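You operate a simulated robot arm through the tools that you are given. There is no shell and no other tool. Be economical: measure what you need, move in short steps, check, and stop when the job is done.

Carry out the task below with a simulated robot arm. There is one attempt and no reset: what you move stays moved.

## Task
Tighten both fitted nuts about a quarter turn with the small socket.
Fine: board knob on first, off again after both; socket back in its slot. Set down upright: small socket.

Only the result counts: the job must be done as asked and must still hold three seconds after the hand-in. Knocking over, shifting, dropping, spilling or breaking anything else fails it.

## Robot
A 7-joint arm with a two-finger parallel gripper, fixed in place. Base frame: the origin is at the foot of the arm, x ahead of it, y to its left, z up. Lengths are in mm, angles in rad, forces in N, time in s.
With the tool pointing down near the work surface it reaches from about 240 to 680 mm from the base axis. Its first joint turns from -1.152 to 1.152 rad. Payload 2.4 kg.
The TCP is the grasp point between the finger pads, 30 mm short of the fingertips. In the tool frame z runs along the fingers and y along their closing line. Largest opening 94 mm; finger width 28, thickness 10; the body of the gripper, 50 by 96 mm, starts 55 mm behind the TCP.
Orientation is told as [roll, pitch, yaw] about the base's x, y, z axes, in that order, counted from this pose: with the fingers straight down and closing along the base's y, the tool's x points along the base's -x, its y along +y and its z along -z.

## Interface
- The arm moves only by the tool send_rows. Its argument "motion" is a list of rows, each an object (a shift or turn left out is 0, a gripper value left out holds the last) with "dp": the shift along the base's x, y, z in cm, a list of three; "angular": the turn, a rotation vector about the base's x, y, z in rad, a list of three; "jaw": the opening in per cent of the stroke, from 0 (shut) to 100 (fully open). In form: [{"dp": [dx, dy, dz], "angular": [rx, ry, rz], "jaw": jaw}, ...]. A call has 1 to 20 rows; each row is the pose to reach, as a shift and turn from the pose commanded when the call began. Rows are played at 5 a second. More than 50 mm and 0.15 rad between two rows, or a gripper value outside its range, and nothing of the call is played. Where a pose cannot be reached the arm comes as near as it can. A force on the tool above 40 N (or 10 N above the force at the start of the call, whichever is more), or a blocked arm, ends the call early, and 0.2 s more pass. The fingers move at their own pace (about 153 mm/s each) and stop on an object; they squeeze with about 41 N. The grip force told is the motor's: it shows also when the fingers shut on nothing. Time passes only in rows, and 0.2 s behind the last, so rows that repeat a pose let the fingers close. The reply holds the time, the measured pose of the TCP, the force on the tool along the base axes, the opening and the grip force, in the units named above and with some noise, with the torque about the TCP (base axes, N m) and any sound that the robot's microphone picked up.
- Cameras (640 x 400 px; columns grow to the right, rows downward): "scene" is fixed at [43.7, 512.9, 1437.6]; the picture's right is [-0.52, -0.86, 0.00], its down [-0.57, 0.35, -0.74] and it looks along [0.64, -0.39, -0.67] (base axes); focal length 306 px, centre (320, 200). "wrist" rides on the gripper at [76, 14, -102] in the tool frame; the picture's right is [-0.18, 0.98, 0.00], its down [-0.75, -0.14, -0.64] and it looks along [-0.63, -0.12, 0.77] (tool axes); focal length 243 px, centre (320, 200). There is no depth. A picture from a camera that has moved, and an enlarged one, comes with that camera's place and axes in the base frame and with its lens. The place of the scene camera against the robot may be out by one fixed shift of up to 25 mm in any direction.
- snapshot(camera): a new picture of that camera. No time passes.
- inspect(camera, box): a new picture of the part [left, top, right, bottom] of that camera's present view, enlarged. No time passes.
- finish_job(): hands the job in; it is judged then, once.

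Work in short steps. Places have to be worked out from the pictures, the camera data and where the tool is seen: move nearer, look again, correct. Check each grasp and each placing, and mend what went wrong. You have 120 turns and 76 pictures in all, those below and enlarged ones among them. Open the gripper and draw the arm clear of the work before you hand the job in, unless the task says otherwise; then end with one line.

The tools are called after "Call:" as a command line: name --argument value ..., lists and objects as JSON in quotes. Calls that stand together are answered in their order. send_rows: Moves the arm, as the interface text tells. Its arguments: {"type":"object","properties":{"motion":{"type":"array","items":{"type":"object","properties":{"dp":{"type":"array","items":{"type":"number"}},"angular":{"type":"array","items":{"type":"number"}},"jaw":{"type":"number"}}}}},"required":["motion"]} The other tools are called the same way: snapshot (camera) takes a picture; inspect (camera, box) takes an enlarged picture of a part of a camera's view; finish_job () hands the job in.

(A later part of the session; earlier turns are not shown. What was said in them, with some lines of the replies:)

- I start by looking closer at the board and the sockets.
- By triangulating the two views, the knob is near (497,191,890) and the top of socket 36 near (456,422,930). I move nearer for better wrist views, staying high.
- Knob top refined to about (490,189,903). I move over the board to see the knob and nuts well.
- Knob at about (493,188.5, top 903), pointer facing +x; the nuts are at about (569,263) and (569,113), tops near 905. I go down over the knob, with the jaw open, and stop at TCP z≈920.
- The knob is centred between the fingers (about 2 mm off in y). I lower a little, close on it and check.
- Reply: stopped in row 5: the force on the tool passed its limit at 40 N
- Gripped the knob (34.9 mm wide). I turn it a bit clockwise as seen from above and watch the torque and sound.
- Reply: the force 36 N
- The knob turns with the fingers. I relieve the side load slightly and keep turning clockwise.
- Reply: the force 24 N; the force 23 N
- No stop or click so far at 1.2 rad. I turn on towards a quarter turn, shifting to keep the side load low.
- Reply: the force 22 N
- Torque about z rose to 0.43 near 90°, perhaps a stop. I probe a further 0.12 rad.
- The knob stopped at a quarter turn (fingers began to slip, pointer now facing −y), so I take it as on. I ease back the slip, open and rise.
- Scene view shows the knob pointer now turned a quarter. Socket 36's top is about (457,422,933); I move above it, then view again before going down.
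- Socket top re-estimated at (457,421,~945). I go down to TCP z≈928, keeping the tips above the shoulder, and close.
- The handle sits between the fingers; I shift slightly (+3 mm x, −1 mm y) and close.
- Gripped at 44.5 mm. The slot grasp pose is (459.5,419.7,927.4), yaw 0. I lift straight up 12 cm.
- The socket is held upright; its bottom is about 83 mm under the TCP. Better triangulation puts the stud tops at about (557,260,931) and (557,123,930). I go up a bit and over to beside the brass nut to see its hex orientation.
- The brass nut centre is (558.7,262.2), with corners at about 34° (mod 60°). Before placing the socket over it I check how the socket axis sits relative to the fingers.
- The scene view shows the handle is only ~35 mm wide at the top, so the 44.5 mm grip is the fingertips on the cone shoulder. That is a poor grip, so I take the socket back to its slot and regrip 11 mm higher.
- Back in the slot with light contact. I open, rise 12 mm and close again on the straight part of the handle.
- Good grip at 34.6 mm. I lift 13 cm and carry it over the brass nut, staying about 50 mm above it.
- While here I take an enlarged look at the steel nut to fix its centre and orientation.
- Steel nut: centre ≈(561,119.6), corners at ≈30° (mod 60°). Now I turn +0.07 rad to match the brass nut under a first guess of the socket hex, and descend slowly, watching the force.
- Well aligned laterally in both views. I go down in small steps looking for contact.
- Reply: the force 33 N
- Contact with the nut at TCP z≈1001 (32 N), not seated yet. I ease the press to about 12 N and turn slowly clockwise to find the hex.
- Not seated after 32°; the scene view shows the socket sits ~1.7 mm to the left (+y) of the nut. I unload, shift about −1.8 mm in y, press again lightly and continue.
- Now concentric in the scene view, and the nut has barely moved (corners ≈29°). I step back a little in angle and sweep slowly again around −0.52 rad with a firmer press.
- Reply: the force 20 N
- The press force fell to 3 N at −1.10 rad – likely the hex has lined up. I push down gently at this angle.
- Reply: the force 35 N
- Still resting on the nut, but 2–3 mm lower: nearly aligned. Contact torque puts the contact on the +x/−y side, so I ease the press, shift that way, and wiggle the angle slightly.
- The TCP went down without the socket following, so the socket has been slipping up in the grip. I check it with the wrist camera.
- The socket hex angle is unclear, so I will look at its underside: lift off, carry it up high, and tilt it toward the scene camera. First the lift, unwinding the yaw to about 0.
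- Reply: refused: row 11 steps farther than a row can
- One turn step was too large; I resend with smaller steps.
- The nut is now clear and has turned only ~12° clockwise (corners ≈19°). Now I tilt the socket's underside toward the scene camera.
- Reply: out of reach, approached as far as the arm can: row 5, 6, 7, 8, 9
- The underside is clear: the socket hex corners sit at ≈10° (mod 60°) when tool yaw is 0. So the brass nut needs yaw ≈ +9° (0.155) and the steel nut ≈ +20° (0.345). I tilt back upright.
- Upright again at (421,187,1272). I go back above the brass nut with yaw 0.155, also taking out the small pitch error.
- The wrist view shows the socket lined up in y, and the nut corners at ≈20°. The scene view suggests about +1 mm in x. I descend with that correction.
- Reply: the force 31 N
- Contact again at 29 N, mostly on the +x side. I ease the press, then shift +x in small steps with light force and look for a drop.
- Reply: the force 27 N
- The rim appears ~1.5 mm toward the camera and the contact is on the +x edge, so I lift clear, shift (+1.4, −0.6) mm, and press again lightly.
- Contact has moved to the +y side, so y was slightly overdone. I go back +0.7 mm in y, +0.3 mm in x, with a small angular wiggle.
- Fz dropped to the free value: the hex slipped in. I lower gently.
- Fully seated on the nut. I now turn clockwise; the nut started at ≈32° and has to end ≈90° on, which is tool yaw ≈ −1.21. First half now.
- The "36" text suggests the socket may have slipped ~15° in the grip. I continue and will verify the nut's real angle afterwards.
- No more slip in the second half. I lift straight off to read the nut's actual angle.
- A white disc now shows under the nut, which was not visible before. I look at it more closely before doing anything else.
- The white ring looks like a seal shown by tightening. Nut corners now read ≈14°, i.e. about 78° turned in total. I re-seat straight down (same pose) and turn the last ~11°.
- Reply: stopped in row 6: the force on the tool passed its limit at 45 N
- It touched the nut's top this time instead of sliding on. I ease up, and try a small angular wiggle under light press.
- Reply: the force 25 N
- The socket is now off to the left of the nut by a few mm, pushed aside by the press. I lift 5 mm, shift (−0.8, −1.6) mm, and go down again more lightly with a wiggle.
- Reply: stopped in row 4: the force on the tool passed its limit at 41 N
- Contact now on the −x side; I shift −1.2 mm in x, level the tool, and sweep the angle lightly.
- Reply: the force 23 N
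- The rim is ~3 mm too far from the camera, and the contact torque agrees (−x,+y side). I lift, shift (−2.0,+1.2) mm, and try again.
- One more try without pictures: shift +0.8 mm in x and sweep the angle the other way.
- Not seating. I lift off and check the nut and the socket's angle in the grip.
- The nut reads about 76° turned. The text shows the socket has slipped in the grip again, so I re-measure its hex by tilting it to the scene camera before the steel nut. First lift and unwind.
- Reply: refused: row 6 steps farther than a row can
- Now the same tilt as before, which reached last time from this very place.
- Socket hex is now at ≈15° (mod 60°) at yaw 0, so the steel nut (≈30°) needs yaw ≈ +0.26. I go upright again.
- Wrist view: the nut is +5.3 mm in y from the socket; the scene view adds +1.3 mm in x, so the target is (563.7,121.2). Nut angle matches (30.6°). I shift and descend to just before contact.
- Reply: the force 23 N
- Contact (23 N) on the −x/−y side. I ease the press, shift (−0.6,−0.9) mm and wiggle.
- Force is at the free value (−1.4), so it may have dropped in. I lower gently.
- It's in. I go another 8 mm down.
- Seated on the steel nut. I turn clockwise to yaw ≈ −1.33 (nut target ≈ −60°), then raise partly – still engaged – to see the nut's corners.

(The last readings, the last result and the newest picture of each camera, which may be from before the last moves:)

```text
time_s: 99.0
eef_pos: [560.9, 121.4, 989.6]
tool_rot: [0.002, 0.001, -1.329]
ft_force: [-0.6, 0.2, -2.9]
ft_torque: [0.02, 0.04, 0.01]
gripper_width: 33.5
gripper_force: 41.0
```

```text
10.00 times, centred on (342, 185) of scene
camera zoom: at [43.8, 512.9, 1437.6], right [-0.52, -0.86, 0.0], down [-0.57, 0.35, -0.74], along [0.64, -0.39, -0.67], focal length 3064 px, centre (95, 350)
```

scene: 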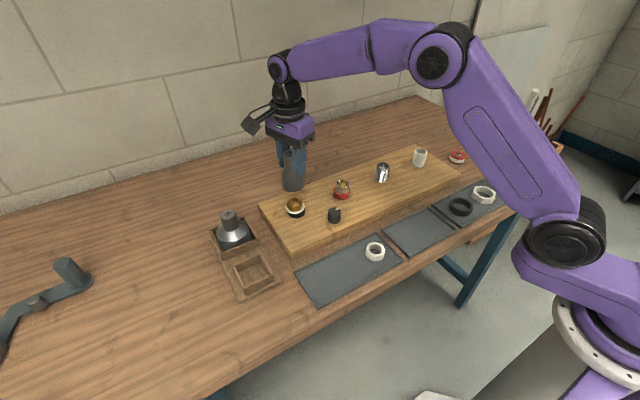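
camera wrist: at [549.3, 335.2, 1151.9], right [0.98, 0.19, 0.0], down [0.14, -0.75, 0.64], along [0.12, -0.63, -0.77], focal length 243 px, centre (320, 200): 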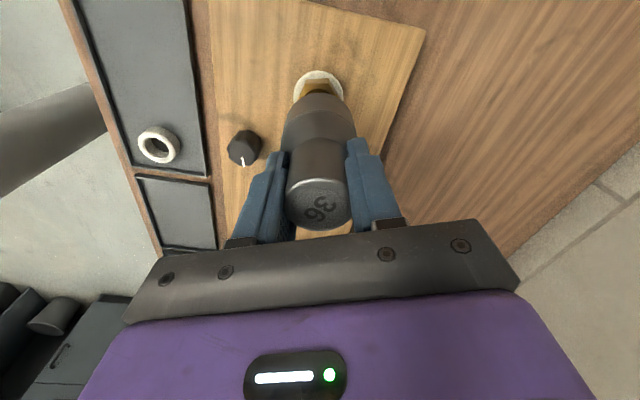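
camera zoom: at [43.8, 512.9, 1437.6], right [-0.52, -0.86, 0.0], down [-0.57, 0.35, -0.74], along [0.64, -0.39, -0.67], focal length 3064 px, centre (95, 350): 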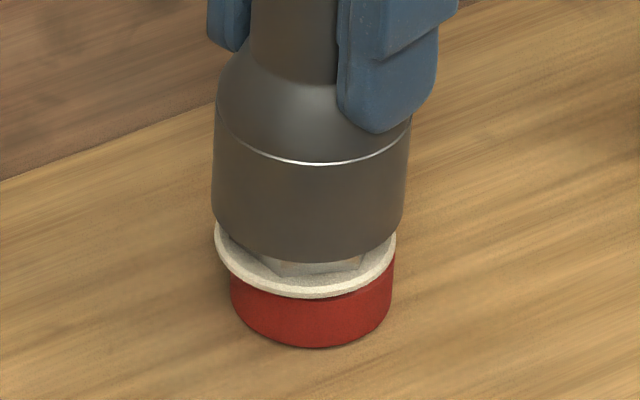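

A white seal ring shows here too, so it belongs to the tightening. The steel nut reads ≈84° turned; I add 0.09 rad while still engaged, then lift off.

Call:
send_rows --motion '[{"dp": [0, 0, -0.4]}, {"dp": [0, 0, -0.4], "angular": [0, 0, -0.05]}, {"dp": [0, 0, -0.4], "angular": [0, 0, -0.09]}, {"dp": [0, 0, -0.4], "angular": [0, 0, -0.09]}, {"dp": [0, 0, 1], "angular": [0, 0, -0.09]}, {"dp": [0, 0, 3], "angular": [0, 0, -0.09]}, {"dp": [0, 0, 6], "angular": [0, 0, -0.09]}, {"dp": [0, 0, 6], "angular": [0, 0, -0.09]}]'

Call:
inspect --camera "scene" --box '[265, 160, 365, 222]'

```text
time_s: 100.8
eef_pos: [561.7, 120.4, 1050.7]
tool_rot: [0.002, 0.0, -1.422]
ft_force: [0.7, 0.3, -1.9]
ft_torque: [0.0, -0.03, 0.01]
gripper_width: 33.3
gripper_force: 40.7
```

```text
6.40 times, centred on (315, 191) of scene
camera zoom: at [43.8, 512.9, 1437.6], right [-0.52, -0.86, 0.0], down [-0.57, 0.35, -0.74], along [0.64, -0.39, -0.67], focal length 1961 px, centre (352, 258)
```

zoom: 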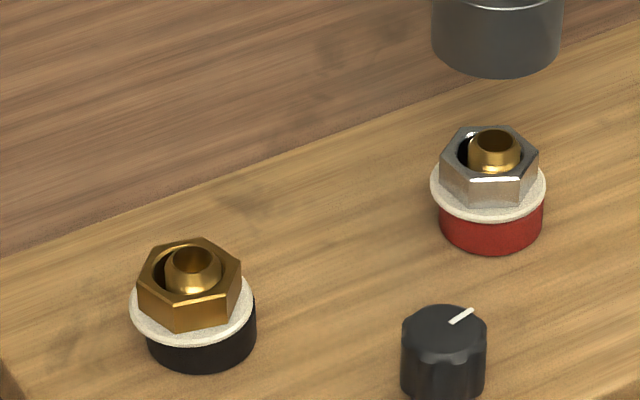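

Steel nut ≈ 90° done. The brass nut is only ≈76°, so I go back to it for the rest: socket hex offset is now ≈21°, so yaw ≈ −1.14 matches it. I move above and look from both cameras.

Call:
send_rows --motion '[{"dp": [0, 3, 0], "angular": [0, 0, 0.05]}, {"dp": [0, 6.5, 0], "angular": [0, 0, 0.1]}, {"dp": [0, 10, 0], "angular": [0, 0, 0.18]}, {"dp": [0, 13, 0], "angular": [0, 0, 0.24]}, {"dp": [0, 14.1, 0], "angular": [0, 0, 0.279]}, {"dp": [0, 14.1, 0], "angular": [0, 0, 0.279]}]'

Call:
inspect --camera "wrist" --box '[260, 50, 380, 150]'

Call:
inspect --camera "scene" --box '[270, 175, 325, 220]'

```text
time_s: 102.2
eef_pos: [561.4, 261.5, 1048.0]
tool_rot: [0.002, 0.0, -1.141]
ft_force: [0.3, -0.5, -1.9]
ft_torque: [0.01, 0.0, -0.02]
gripper_width: 33.5
gripper_force: 41.4
```

```text
4.00 times, centred on (320, 100) of wrist
camera zoom: at [542.7, 337.7, 1152.4], right [0.97, 0.24, 0.0], down [0.19, -0.74, 0.64], along [0.16, -0.62, -0.77], focal length 970 px, centre (320, 600)
```

zoom: 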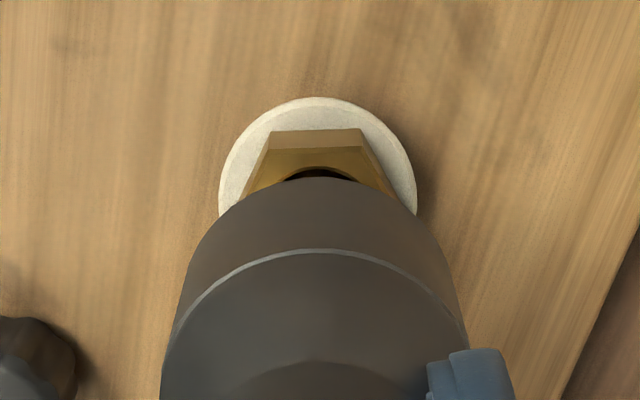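

```text
8.89 times, centred on (298, 198) of scene
camera zoom: at [43.7, 512.9, 1437.6], right [-0.52, -0.86, 0.0], down [-0.57, 0.35, -0.74], along [0.64, -0.39, -0.67], focal length 2723 px, centre (520, 222)
```

zoom: 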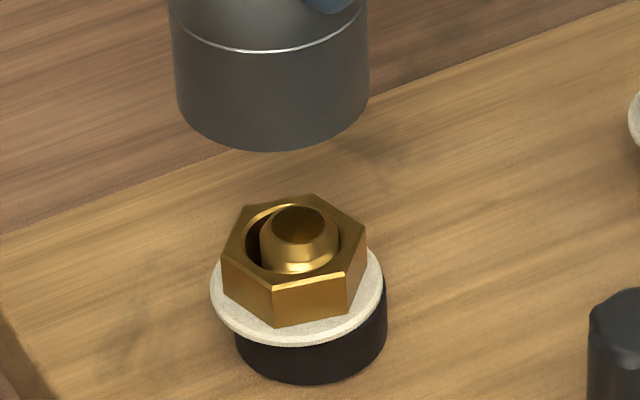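

Both views agree: the nut is 2.5 mm in −y from here (target ≈ (561.4,259)), and its angle (≈16°) matches the socket. I shift and go down to just before contact.

Call:
send_rows --motion '[{"dp": [0, -0.25, 0]}, {"dp": [0, -0.25, -2]}, {"dp": [0, -0.25, -3.5]}, {"dp": [0, -0.25, -4.5]}, {"dp": [0, -0.25, -5.0]}, {"dp": [0, -0.25, -5.25]}, {"dp": [0, -0.25, -5.45]}]'

```text
time_s: 103.8
eef_pos: [562.3, 259.1, 995.1]
tool_rot: [0.004, 0.001, -1.141]
ft_force: [-2.8, -0.1, 8.0]
ft_torque: [-0.17, -0.01, -0.02]
gripper_width: 33.4
gripper_force: 41.0
```

Light contact (8 N) on the +x/−y side; I lift 2 mm, shift (+0.7,−0.5) mm and wiggle lightly.

Call:
send_rows --motion '[{"dp": [0, 0, 0.3]}, {"dp": [0.07, -0.05, 0.3]}, {"dp": [0.07, -0.05, 0.0]}, {"dp": [0.07, -0.05, 0.0], "angular": [0, 0, 0.03]}, {"dp": [0.07, -0.05, 0.0], "angular": [0, 0, 0.06]}, {"dp": [0.07, -0.05, 0.0], "angular": [0, 0, 0.03]}, {"dp": [0.07, -0.05, 0.0], "angular": [0, 0, 0]}, {"dp": [0.07, -0.05, 0.0], "angular": [0, 0, -0.03]}, {"dp": [0.07, -0.05, 0.0], "angular": [0, 0, -0.06]}]'

```text
time_s: 105.8
eef_pos: [562.2, 257.7, 993.6]
tool_rot: [0.004, -0.001, -1.204]
ft_force: [0.6, 0.7, 9.5]
ft_torque: [0.25, 0.03, 0.01]
gripper_width: 33.6
gripper_force: 41.6
```

Call:
send_rows --motion '[{"dp": [0, 0, 0.3], "angular": [0, 0, 0]}, {"dp": [-0.02, 0.07, 0.3], "angular": [0, 0, 0]}, {"dp": [-0.02, 0.07, -0.02], "angular": [0, 0, 0]}, {"dp": [-0.02, 0.07, -0.02], "angular": [0, 0, 0.03]}, {"dp": [-0.02, 0.07, -0.02], "angular": [0, 0, 0.06]}, {"dp": [-0.02, 0.07, -0.02], "angular": [0, 0, 0.09]}, {"dp": [-0.02, 0.07, -0.02], "angular": [0, 0, 0.12]}]'

```text
time_s: 107.4
eef_pos: [561.0, 258.9, 994.2]
tool_rot: [0.004, 0.001, -1.081]
ft_force: [2.9, 2.0, 12.9]
ft_torque: [0.41, 0.13, -0.04]
gripper_width: 33.7
gripper_force: 41.1
```

Call:
send_rows --motion '[{"dp": [0, 0, 0.3], "angular": [0, 0, 0]}, {"dp": [-0.09, 0.06, 0.3], "angular": [0, 0, 0]}, {"dp": [-0.09, 0.06, 0], "angular": [0, 0, 0]}, {"dp": [-0.09, 0.06, 0], "angular": [0, 0, -0.03]}, {"dp": [-0.09, 0.06, 0], "angular": [0, 0, -0.06]}, {"dp": [-0.09, 0.06, 0], "angular": [0, 0, -0.09]}, {"dp": [-0.09, 0.06, 0], "angular": [0, 0, -0.12]}]'

```text
time_s: 109.0
eef_pos: [562.0, 259.8, 995.2]
tool_rot: [0.001, 0.0, -1.203]
ft_force: [1.1, 0.0, -2.9]
ft_torque: [-0.05, -0.03, 0.02]
gripper_width: 33.4
gripper_force: 41.1
```

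Force is at the free value; I lower gently to see whether it is in.

Call:
send_rows --motion '[{"dp": [0, 0, -0.12]}, {"dp": [0, 0, -0.24]}, {"dp": [0, 0, -0.36]}, {"dp": [0, 0, -0.48]}]'

```text
time_s: 110.0
eef_pos: [561.7, 258.8, 989.6]
tool_rot: [0.004, 0.0, -1.201]
ft_force: [3.0, -0.8, -1.5]
ft_torque: [-0.08, -0.21, 0.04]
gripper_width: 33.6
gripper_force: 40.6
```

It is in. I go 3 mm deeper, turn a further 0.21 rad clockwise, then lift off and check.

Call:
send_rows --motion '[{"dp": [0, 0, -0.2]}, {"dp": [0, 0, -0.35]}, {"dp": [0, 0, -0.35], "angular": [0, 0, -0.05]}, {"dp": [0, 0, -0.35], "angular": [0, 0, -0.1]}, {"dp": [0, 0, -0.35], "angular": [0, 0, -0.16]}, {"dp": [0, 0, -0.35], "angular": [0, 0, -0.21]}, {"dp": [0, 0, -0.35], "angular": [0, 0, -0.21]}, {"dp": [0, 0, 1], "angular": [0, 0, -0.21]}, {"dp": [0, 0, 3], "angular": [0, 0, -0.21]}, {"dp": [0, 0, 6], "angular": [0, 0, -0.21]}, {"dp": [0, 0, 6], "angular": [0, 0, -0.21]}]'

Call:
inspect --camera "scene" --box '[270, 175, 325, 220]'

```text
time_s: 112.4
eef_pos: [561.3, 259.3, 1049.5]
tool_rot: [0.0, -0.001, -1.413]
ft_force: [0.7, -0.9, -2.3]
ft_torque: [0.01, -0.03, 0.02]
gripper_width: 33.5
gripper_force: 40.5
```

```text
8.89 times, centred on (298, 198) of scene
camera zoom: at [43.8, 512.9, 1437.6], right [-0.52, -0.86, 0.0], down [-0.57, 0.35, -0.74], along [0.64, -0.39, -0.67], focal length 2723 px, centre (520, 222)
```

zoom: 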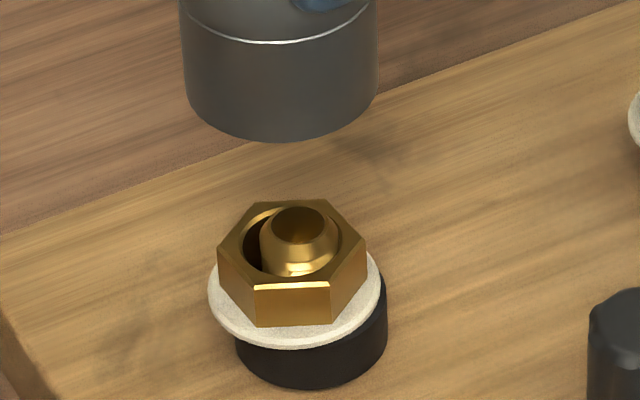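

Front edge now reads −60°: about 92° in total. Both nuts are done; I carry the socket back above its slot, unwinding the yaw.

Call:
send_rows --motion '[{"dp": [0, 0, 3], "angular": [0, 0, 0.1]}, {"dp": [-1, 1.5, 3], "angular": [0, 0, 0.24]}, {"dp": [-2, 3.5, 3], "angular": [0, 0, 0.38]}, {"dp": [-3, 5.5, 3], "angular": [0, 0, 0.52]}, {"dp": [-4.5, 7.5, 3], "angular": [0, 0, 0.66]}, {"dp": [-6, 9.5, 3], "angular": [0, 0, 0.8]}, {"dp": [-7.5, 11.5, 3], "angular": [0, 0, 0.94]}, {"dp": [-9, 13.5, 3], "angular": [0, 0, 1.08]}, {"dp": [-10.2, 15.1, 3], "angular": [0, 0, 1.2]}, {"dp": [-10.2, 16.1, 3], "angular": [0, 0, 1.32]}, {"dp": [-10.2, 16.1, 0], "angular": [0, 0, 1.413]}, {"dp": [-10.2, 16.1, -3], "angular": [0, 0, 1.413]}, {"dp": [-10.2, 16.1, -3], "angular": [0, 0, 1.413]}]'

Call:
snapshot --camera "wrist"

Call:
inspect --camera "scene" --box '[205, 180, 305, 300]'

```text
time_s: 115.2
eef_pos: [458.7, 420.9, 1020.5]
tool_rot: [0.0, 0.001, 0.002]
ft_force: [1.0, 0.1, -2.4]
ft_torque: [0.03, 0.0, -0.02]
gripper_width: 33.1
gripper_force: 41.4
```

```text
4 pictures are left
camera wrist: at [382.4, 435.6, 1123.7], right [0.18, 0.98, 0.0], down [0.75, -0.14, 0.64], along [0.63, -0.11, -0.77], focal length 243 px, centre (320, 200)
```

wrist: 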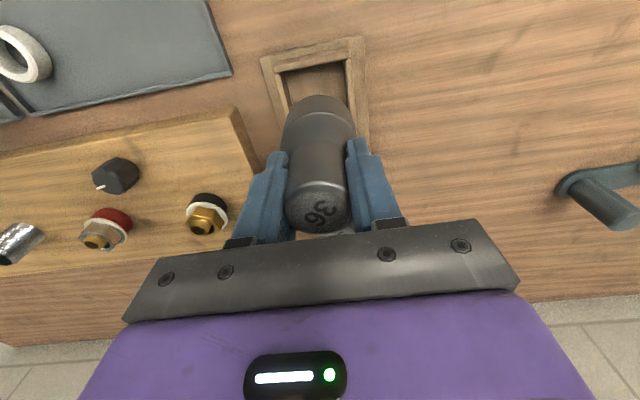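

```text
3.33 times, centred on (255, 240) of scene
camera zoom: at [43.8, 512.9, 1437.6], right [-0.52, -0.86, 0.0], down [-0.57, 0.35, -0.74], along [0.64, -0.39, -0.67], focal length 1021 px, centre (537, 67)
```

zoom: 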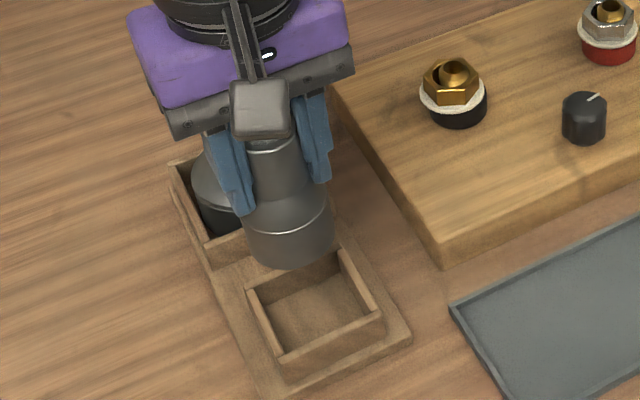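

Socket is above its slot as at the first lift. I lower to just above floor contact in two stages.

Call:
send_rows --motion '[{"dp": [0.05, -0.05, -3]}, {"dp": [0.05, -0.05, -5]}, {"dp": [0.05, -0.05, -6]}, {"dp": [0.05, -0.05, -6.8]}, {"dp": [0.05, -0.05, -7.5]}, {"dp": [0.05, -0.05, -8.0]}]'

```text
time_s: 116.2
eef_pos: [461.3, 422.6, 958.6]
tool_rot: [0.007, -0.005, 0.003]
ft_force: [-1.4, 0.0, 4.6]
ft_torque: [-0.08, -0.11, -0.03]
gripper_width: 33.4
gripper_force: 41.2
stopped in row 5: the force on the tool passed its limit at 52 N (the readings are from after the stop); the commanded pose is now the measured one
```

It met the box rim. I raise 8 mm and look closer.

Call:
send_rows --motion '[{"dp": [0, 0, 0.4]}, {"dp": [-0.18, -0.25, 0.8], "angular": [-0.006, 0.005, 0]}, {"dp": [-0.18, -0.25, 0.8], "angular": [-0.006, 0.005, 0]}]'

Call:
inspect --camera "scene" --box '[220, 215, 295, 300]'

```text
time_s: 117.0
eef_pos: [460.2, 419.6, 965.0]
tool_rot: [-0.001, 0.003, 0.001]
ft_force: [-1.3, 0.6, -1.8]
ft_torque: [0.01, 0.04, 0.01]
gripper_width: 33.7
gripper_force: 41.2
```

```text
4.71 times, centred on (258, 258) of scene
camera zoom: at [43.8, 512.9, 1437.6], right [-0.52, -0.86, 0.0], down [-0.57, 0.35, -0.74], along [0.64, -0.39, -0.67], focal length 1442 px, centre (614, -71)
```

zoom: 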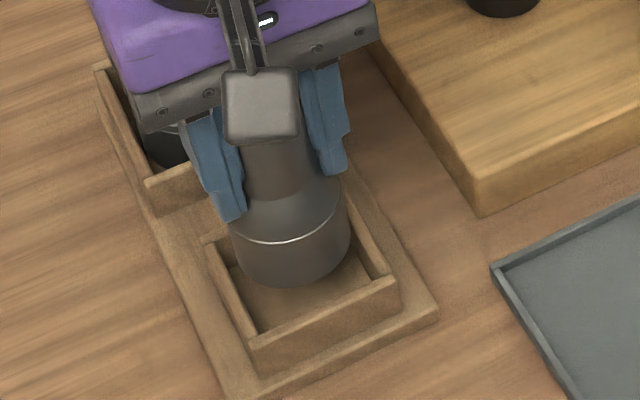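

The rim sits too far back (+x): front gap ≈7 mm, and the box centre computes ~5–7 mm toward −x. I shift −5 mm in x and lower lightly.

Call:
send_rows --motion '[{"dp": [-0.5, -0.05, 0]}, {"dp": [-0.5, -0.05, -0.5]}, {"dp": [-0.5, -0.05, -0.9]}, {"dp": [-0.5, -0.05, -1.2]}, {"dp": [-0.5, -0.05, -1.5]}]'

```text
time_s: 118.2
eef_pos: [455.3, 419.5, 949.5]
tool_rot: [0.0, 0.002, 0.002]
ft_force: [-0.5, 0.4, -2.0]
ft_torque: [-0.02, 0.0, -0.01]
gripper_width: 33.6
gripper_force: 40.9
```

It goes in freely now. I lower on to the floor in small steps.

Call:
send_rows --motion '[{"dp": [0, 0, -0.4]}, {"dp": [0, 0, -0.8]}, {"dp": [0, 0, -1.1]}, {"dp": [0, 0, -1.3]}, {"dp": [0, 0, -1.45]}]'

```text
time_s: 119.4
eef_pos: [455.9, 418.4, 937.2]
tool_rot: [0.0, 0.002, 0.002]
ft_force: [0.1, 0.1, -2.6]
ft_torque: [-0.03, -0.01, 0.01]
gripper_width: 33.6
gripper_force: 41.0
```

Call:
send_rows --motion '[{"dp": [0, 0, -0.1]}, {"dp": [0, 0, -0.2]}, {"dp": [0, 0, -0.3]}, {"dp": [0, 0, -0.4]}]'

```text
time_s: 120.4
eef_pos: [454.7, 418.9, 931.6]
tool_rot: [0.003, 0.0, 0.003]
ft_force: [-0.2, 0.5, 1.8]
ft_torque: [-0.02, -0.05, 0.01]
gripper_width: 33.4
gripper_force: 41.0
```

Floor touched softly at z≈931.6. I open and rise straight up, clear of the socket.

Call:
send_rows --motion '[{"jaw": 45}, {"jaw": 65}, {"jaw": 65}, {"dp": [0, 0, 2], "jaw": 65}, {"dp": [0, 0, 5]}, {"dp": [0, 0, 9]}, {"dp": [0, 0, 12]}, {"dp": [0, 0, 12]}]'

Call:
snapshot --camera "wrist"

```text
time_s: 122.2
eef_pos: [454.9, 418.0, 1053.8]
tool_rot: [-0.001, 0.002, 0.002]
ft_force: [-0.1, -0.9, 0.3]
ft_torque: [-0.03, 0.01, 0.0]
gripper_width: 61.2
gripper_force: 0.0
```

```text
1 pictures are left
camera wrist: at [378.5, 433.0, 1157.5], right [0.18, 0.98, 0.0], down [0.75, -0.14, 0.64], along [0.63, -0.12, -0.77], focal length 243 px, centre (320, 200)
```

wrist: 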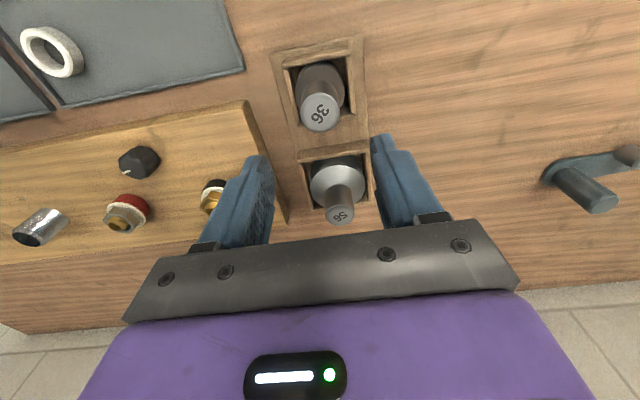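

Socket 36 stands upright in its slot. Now the knob: I go above it at yaw −1.57 (as I left it), then descend.

Call:
send_rows --motion '[{"dp": [0, -2, 0], "angular": [0, 0, -0.13]}, {"dp": [0.5, -4, 0], "angular": [0, 0, -0.26]}, {"dp": [1, -6, 0], "angular": [0, 0, -0.39]}, {"dp": [1.5, -8, 0], "angular": [0, 0, -0.52]}, {"dp": [2, -10, 0], "angular": [0, 0, -0.65]}, {"dp": [2.5, -12, 0], "angular": [0, 0, -0.78]}, {"dp": [3, -14, 0], "angular": [0, 0, -0.91]}, {"dp": [3.5, -16, 0], "angular": [0, 0, -1.04]}, {"dp": [3.5, -18, 0], "angular": [0, 0, -1.17]}, {"dp": [3.5, -20, 0], "angular": [0, 0, -1.3]}, {"dp": [3.5, -22, 0], "angular": [0, 0, -1.43]}, {"dp": [3.5, -23.1, 0], "angular": [0, 0, -1.57]}, {"dp": [3.5, -23.1, -4], "angular": [0, 0, -1.57]}, {"dp": [3.5, -23.1, -8], "angular": [0, 0, -1.57]}, {"dp": [3.5, -23.1, -10], "angular": [0, 0, -1.57]}, {"dp": [3.5, -23.1, -10], "angular": [0, 0, -1.57]}]'

```text
time_s: 125.6
eef_pos: [490.0, 187.9, 950.3]
tool_rot: [0.001, 0.002, -1.567]
ft_force: [-0.2, 0.4, 0.7]
ft_torque: [-0.08, -0.01, -0.04]
gripper_width: 61.1
gripper_force: 0.0
```

On position; I go down to z≈915 and close on the knob.

Call:
send_rows --motion '[{"dp": [0, -0.05, -1.5]}, {"dp": [0, -0.05, -3]}, {"dp": [0, -0.05, -3.5]}, {"dp": [0, -0.05, -3.5], "jaw": 45}, {"dp": [0, -0.05, -3.5], "jaw": 20}, {"dp": [0, -0.05, -3.5], "jaw": 20}]'

```text
time_s: 127.0
eef_pos: [489.4, 188.5, 915.2]
tool_rot: [0.002, 0.0, -1.567]
ft_force: [2.0, 1.5, -2.2]
ft_torque: [0.16, -0.06, -0.01]
gripper_width: 32.2
gripper_force: 44.8
```

Gripped (32.2 mm, in the flutes). I turn it back counter-clockwise, watching for the stop.

Call:
send_rows --motion '[{"angular": [0, 0, 0.1]}, {"angular": [0, 0, 0.2]}, {"angular": [0, 0, 0.3]}, {"angular": [0, 0, 0.4]}, {"angular": [0, 0, 0.5]}, {"angular": [0, 0, 0.6]}, {"angular": [0, 0, 0.7]}]'

```text
time_s: 128.6
eef_pos: [491.1, 189.0, 916.9]
tool_rot: [0.004, 0.0, -0.864]
ft_force: [18.0, 15.2, -18.6]
ft_torque: [-0.02, 0.76, -0.06]
gripper_width: 32.2
gripper_force: 45.1
```

Call:
send_rows --motion '[{"dp": [0.17, 0.13, 0.1], "angular": [0, 0, 0.1]}, {"dp": [0.17, 0.13, 0.1], "angular": [0, 0, 0.2]}, {"dp": [0.17, 0.13, 0.1], "angular": [0, 0, 0.3]}, {"dp": [0.2, 0.13, 0.1], "angular": [0, 0, 0.4]}, {"dp": [0.22, 0.13, 0.1], "angular": [0, 0, 0.5]}, {"dp": [0.25, 0.13, 0.1], "angular": [0, 0, 0.6]}]'

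```text
time_s: 130.1
eef_pos: [492.8, 191.5, 916.9]
tool_rot: [0.0, 0.002, -0.279]
ft_force: [3.7, 3.3, -8.0]
ft_torque: [-0.13, -0.09, -0.04]
gripper_width: 32.4
gripper_force: 45.1
stopped in row 6: the force on the tool passed its limit at 41 N (the readings are from after the stop); the commanded pose is now the measured one
```

Call:
send_rows --motion '[{"dp": [0.02, 0.02, 0], "angular": [0, 0, 0.07]}, {"dp": [0.04, 0.04, 0], "angular": [0, 0, 0.14]}, {"dp": [0.06, 0.05, 0], "angular": [0, 0, 0.21]}, {"dp": [0.08, 0.05, 0], "angular": [0, 0, 0.27]}]'

```text
time_s: 131.1
eef_pos: [491.3, 190.7, 916.3]
tool_rot: [0.0, 0.003, -0.005]
ft_force: [-0.5, 6.2, -0.1]
ft_torque: [-0.57, 0.36, -0.65]
gripper_width: 32.8
gripper_force: 44.6
```

Torque −0.65 N·m at yaw 0: the end stop, i.e. the original off position. I nudge 0.04 rad more to be sure, ease back, open and rise clear.

Call:
send_rows --motion '[{"angular": [0, 0, 0.04]}, {"angular": [0, 0, 0.04]}, {"angular": [0, 0, 0.0]}, {"jaw": 70}, {"jaw": 70}, {"dp": [0, 0, 3]}, {"dp": [0, 0, 7]}, {"dp": [-1, 0, 11]}, {"dp": [-4, -1, 15]}, {"dp": [-8, -3, 19]}, {"dp": [-12, -5, 23]}, {"dp": [-15, -7, 26]}, {"dp": [-15, -7, 26]}]'

Call:
inspect --camera "scene" --box '[215, 140, 375, 290]'

```text
refused: row 9 steps farther than a row can; nothing moved
```

```text
2.67 times, centred on (295, 215) of scene
camera zoom: at [43.7, 513.1, 1437.5], right [-0.52, -0.86, 0.0], down [-0.57, 0.35, -0.74], along [0.64, -0.39, -0.67], focal length 817 px, centre (387, 160)
```

zoom: 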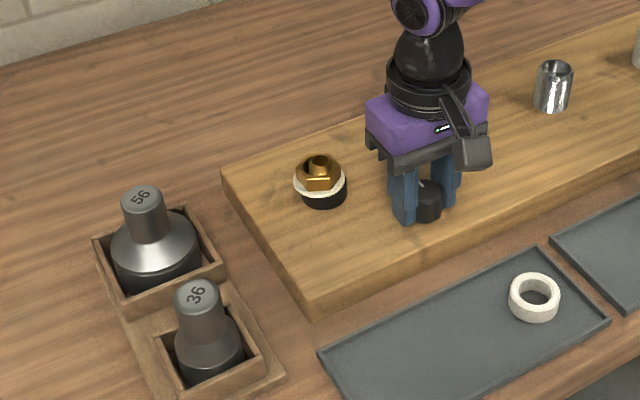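

The last picture shows socket 36 standing in its slot and the knob still held. I resend the release with smaller steps.

Call:
send_rows --motion '[{"angular": [0, 0, 0.04]}, {"angular": [0, 0, 0.04]}, {"angular": [0, 0, 0.0]}, {"jaw": 70}, {"jaw": 70}, {"jaw": 70}, {"dp": [0, 0, 3]}, {"dp": [0, 0, 6.5]}, {"dp": [0, 0, 10]}, {"dp": [-2, 0, 13]}, {"dp": [-4, -1, 16]}, {"dp": [-6, -2, 19]}, {"dp": [-8, -3, 22]}, {"dp": [-8, -3, 22]}]'

```text
time_s: 134.1
eef_pos: [412.3, 161.7, 1136.0]
tool_rot: [-0.002, 0.003, -0.01]
ft_force: [-0.7, -0.4, 0.2]
ft_torque: [-0.01, -0.03, 0.04]
gripper_width: 65.8
gripper_force: 0.1
```

The gripper is open and clear, the knob is back at its stop, and the socket is in its slot. I hand in.

Call:
finish_job

```text
The job is handed in.
```

I tightened both fitted nuts about a quarter turn with socket 36 (brass about 92°, steel about 90°, read from pictures). The board knob went clockwise to its stop (taken as on) before the nuts, then back to its starting stop. The socket is upright in its slot. A white ring appeared under each nut after tightening, and the brass nut and ring now sit about 4 mm off-centre on the black collar; I did not find out why.
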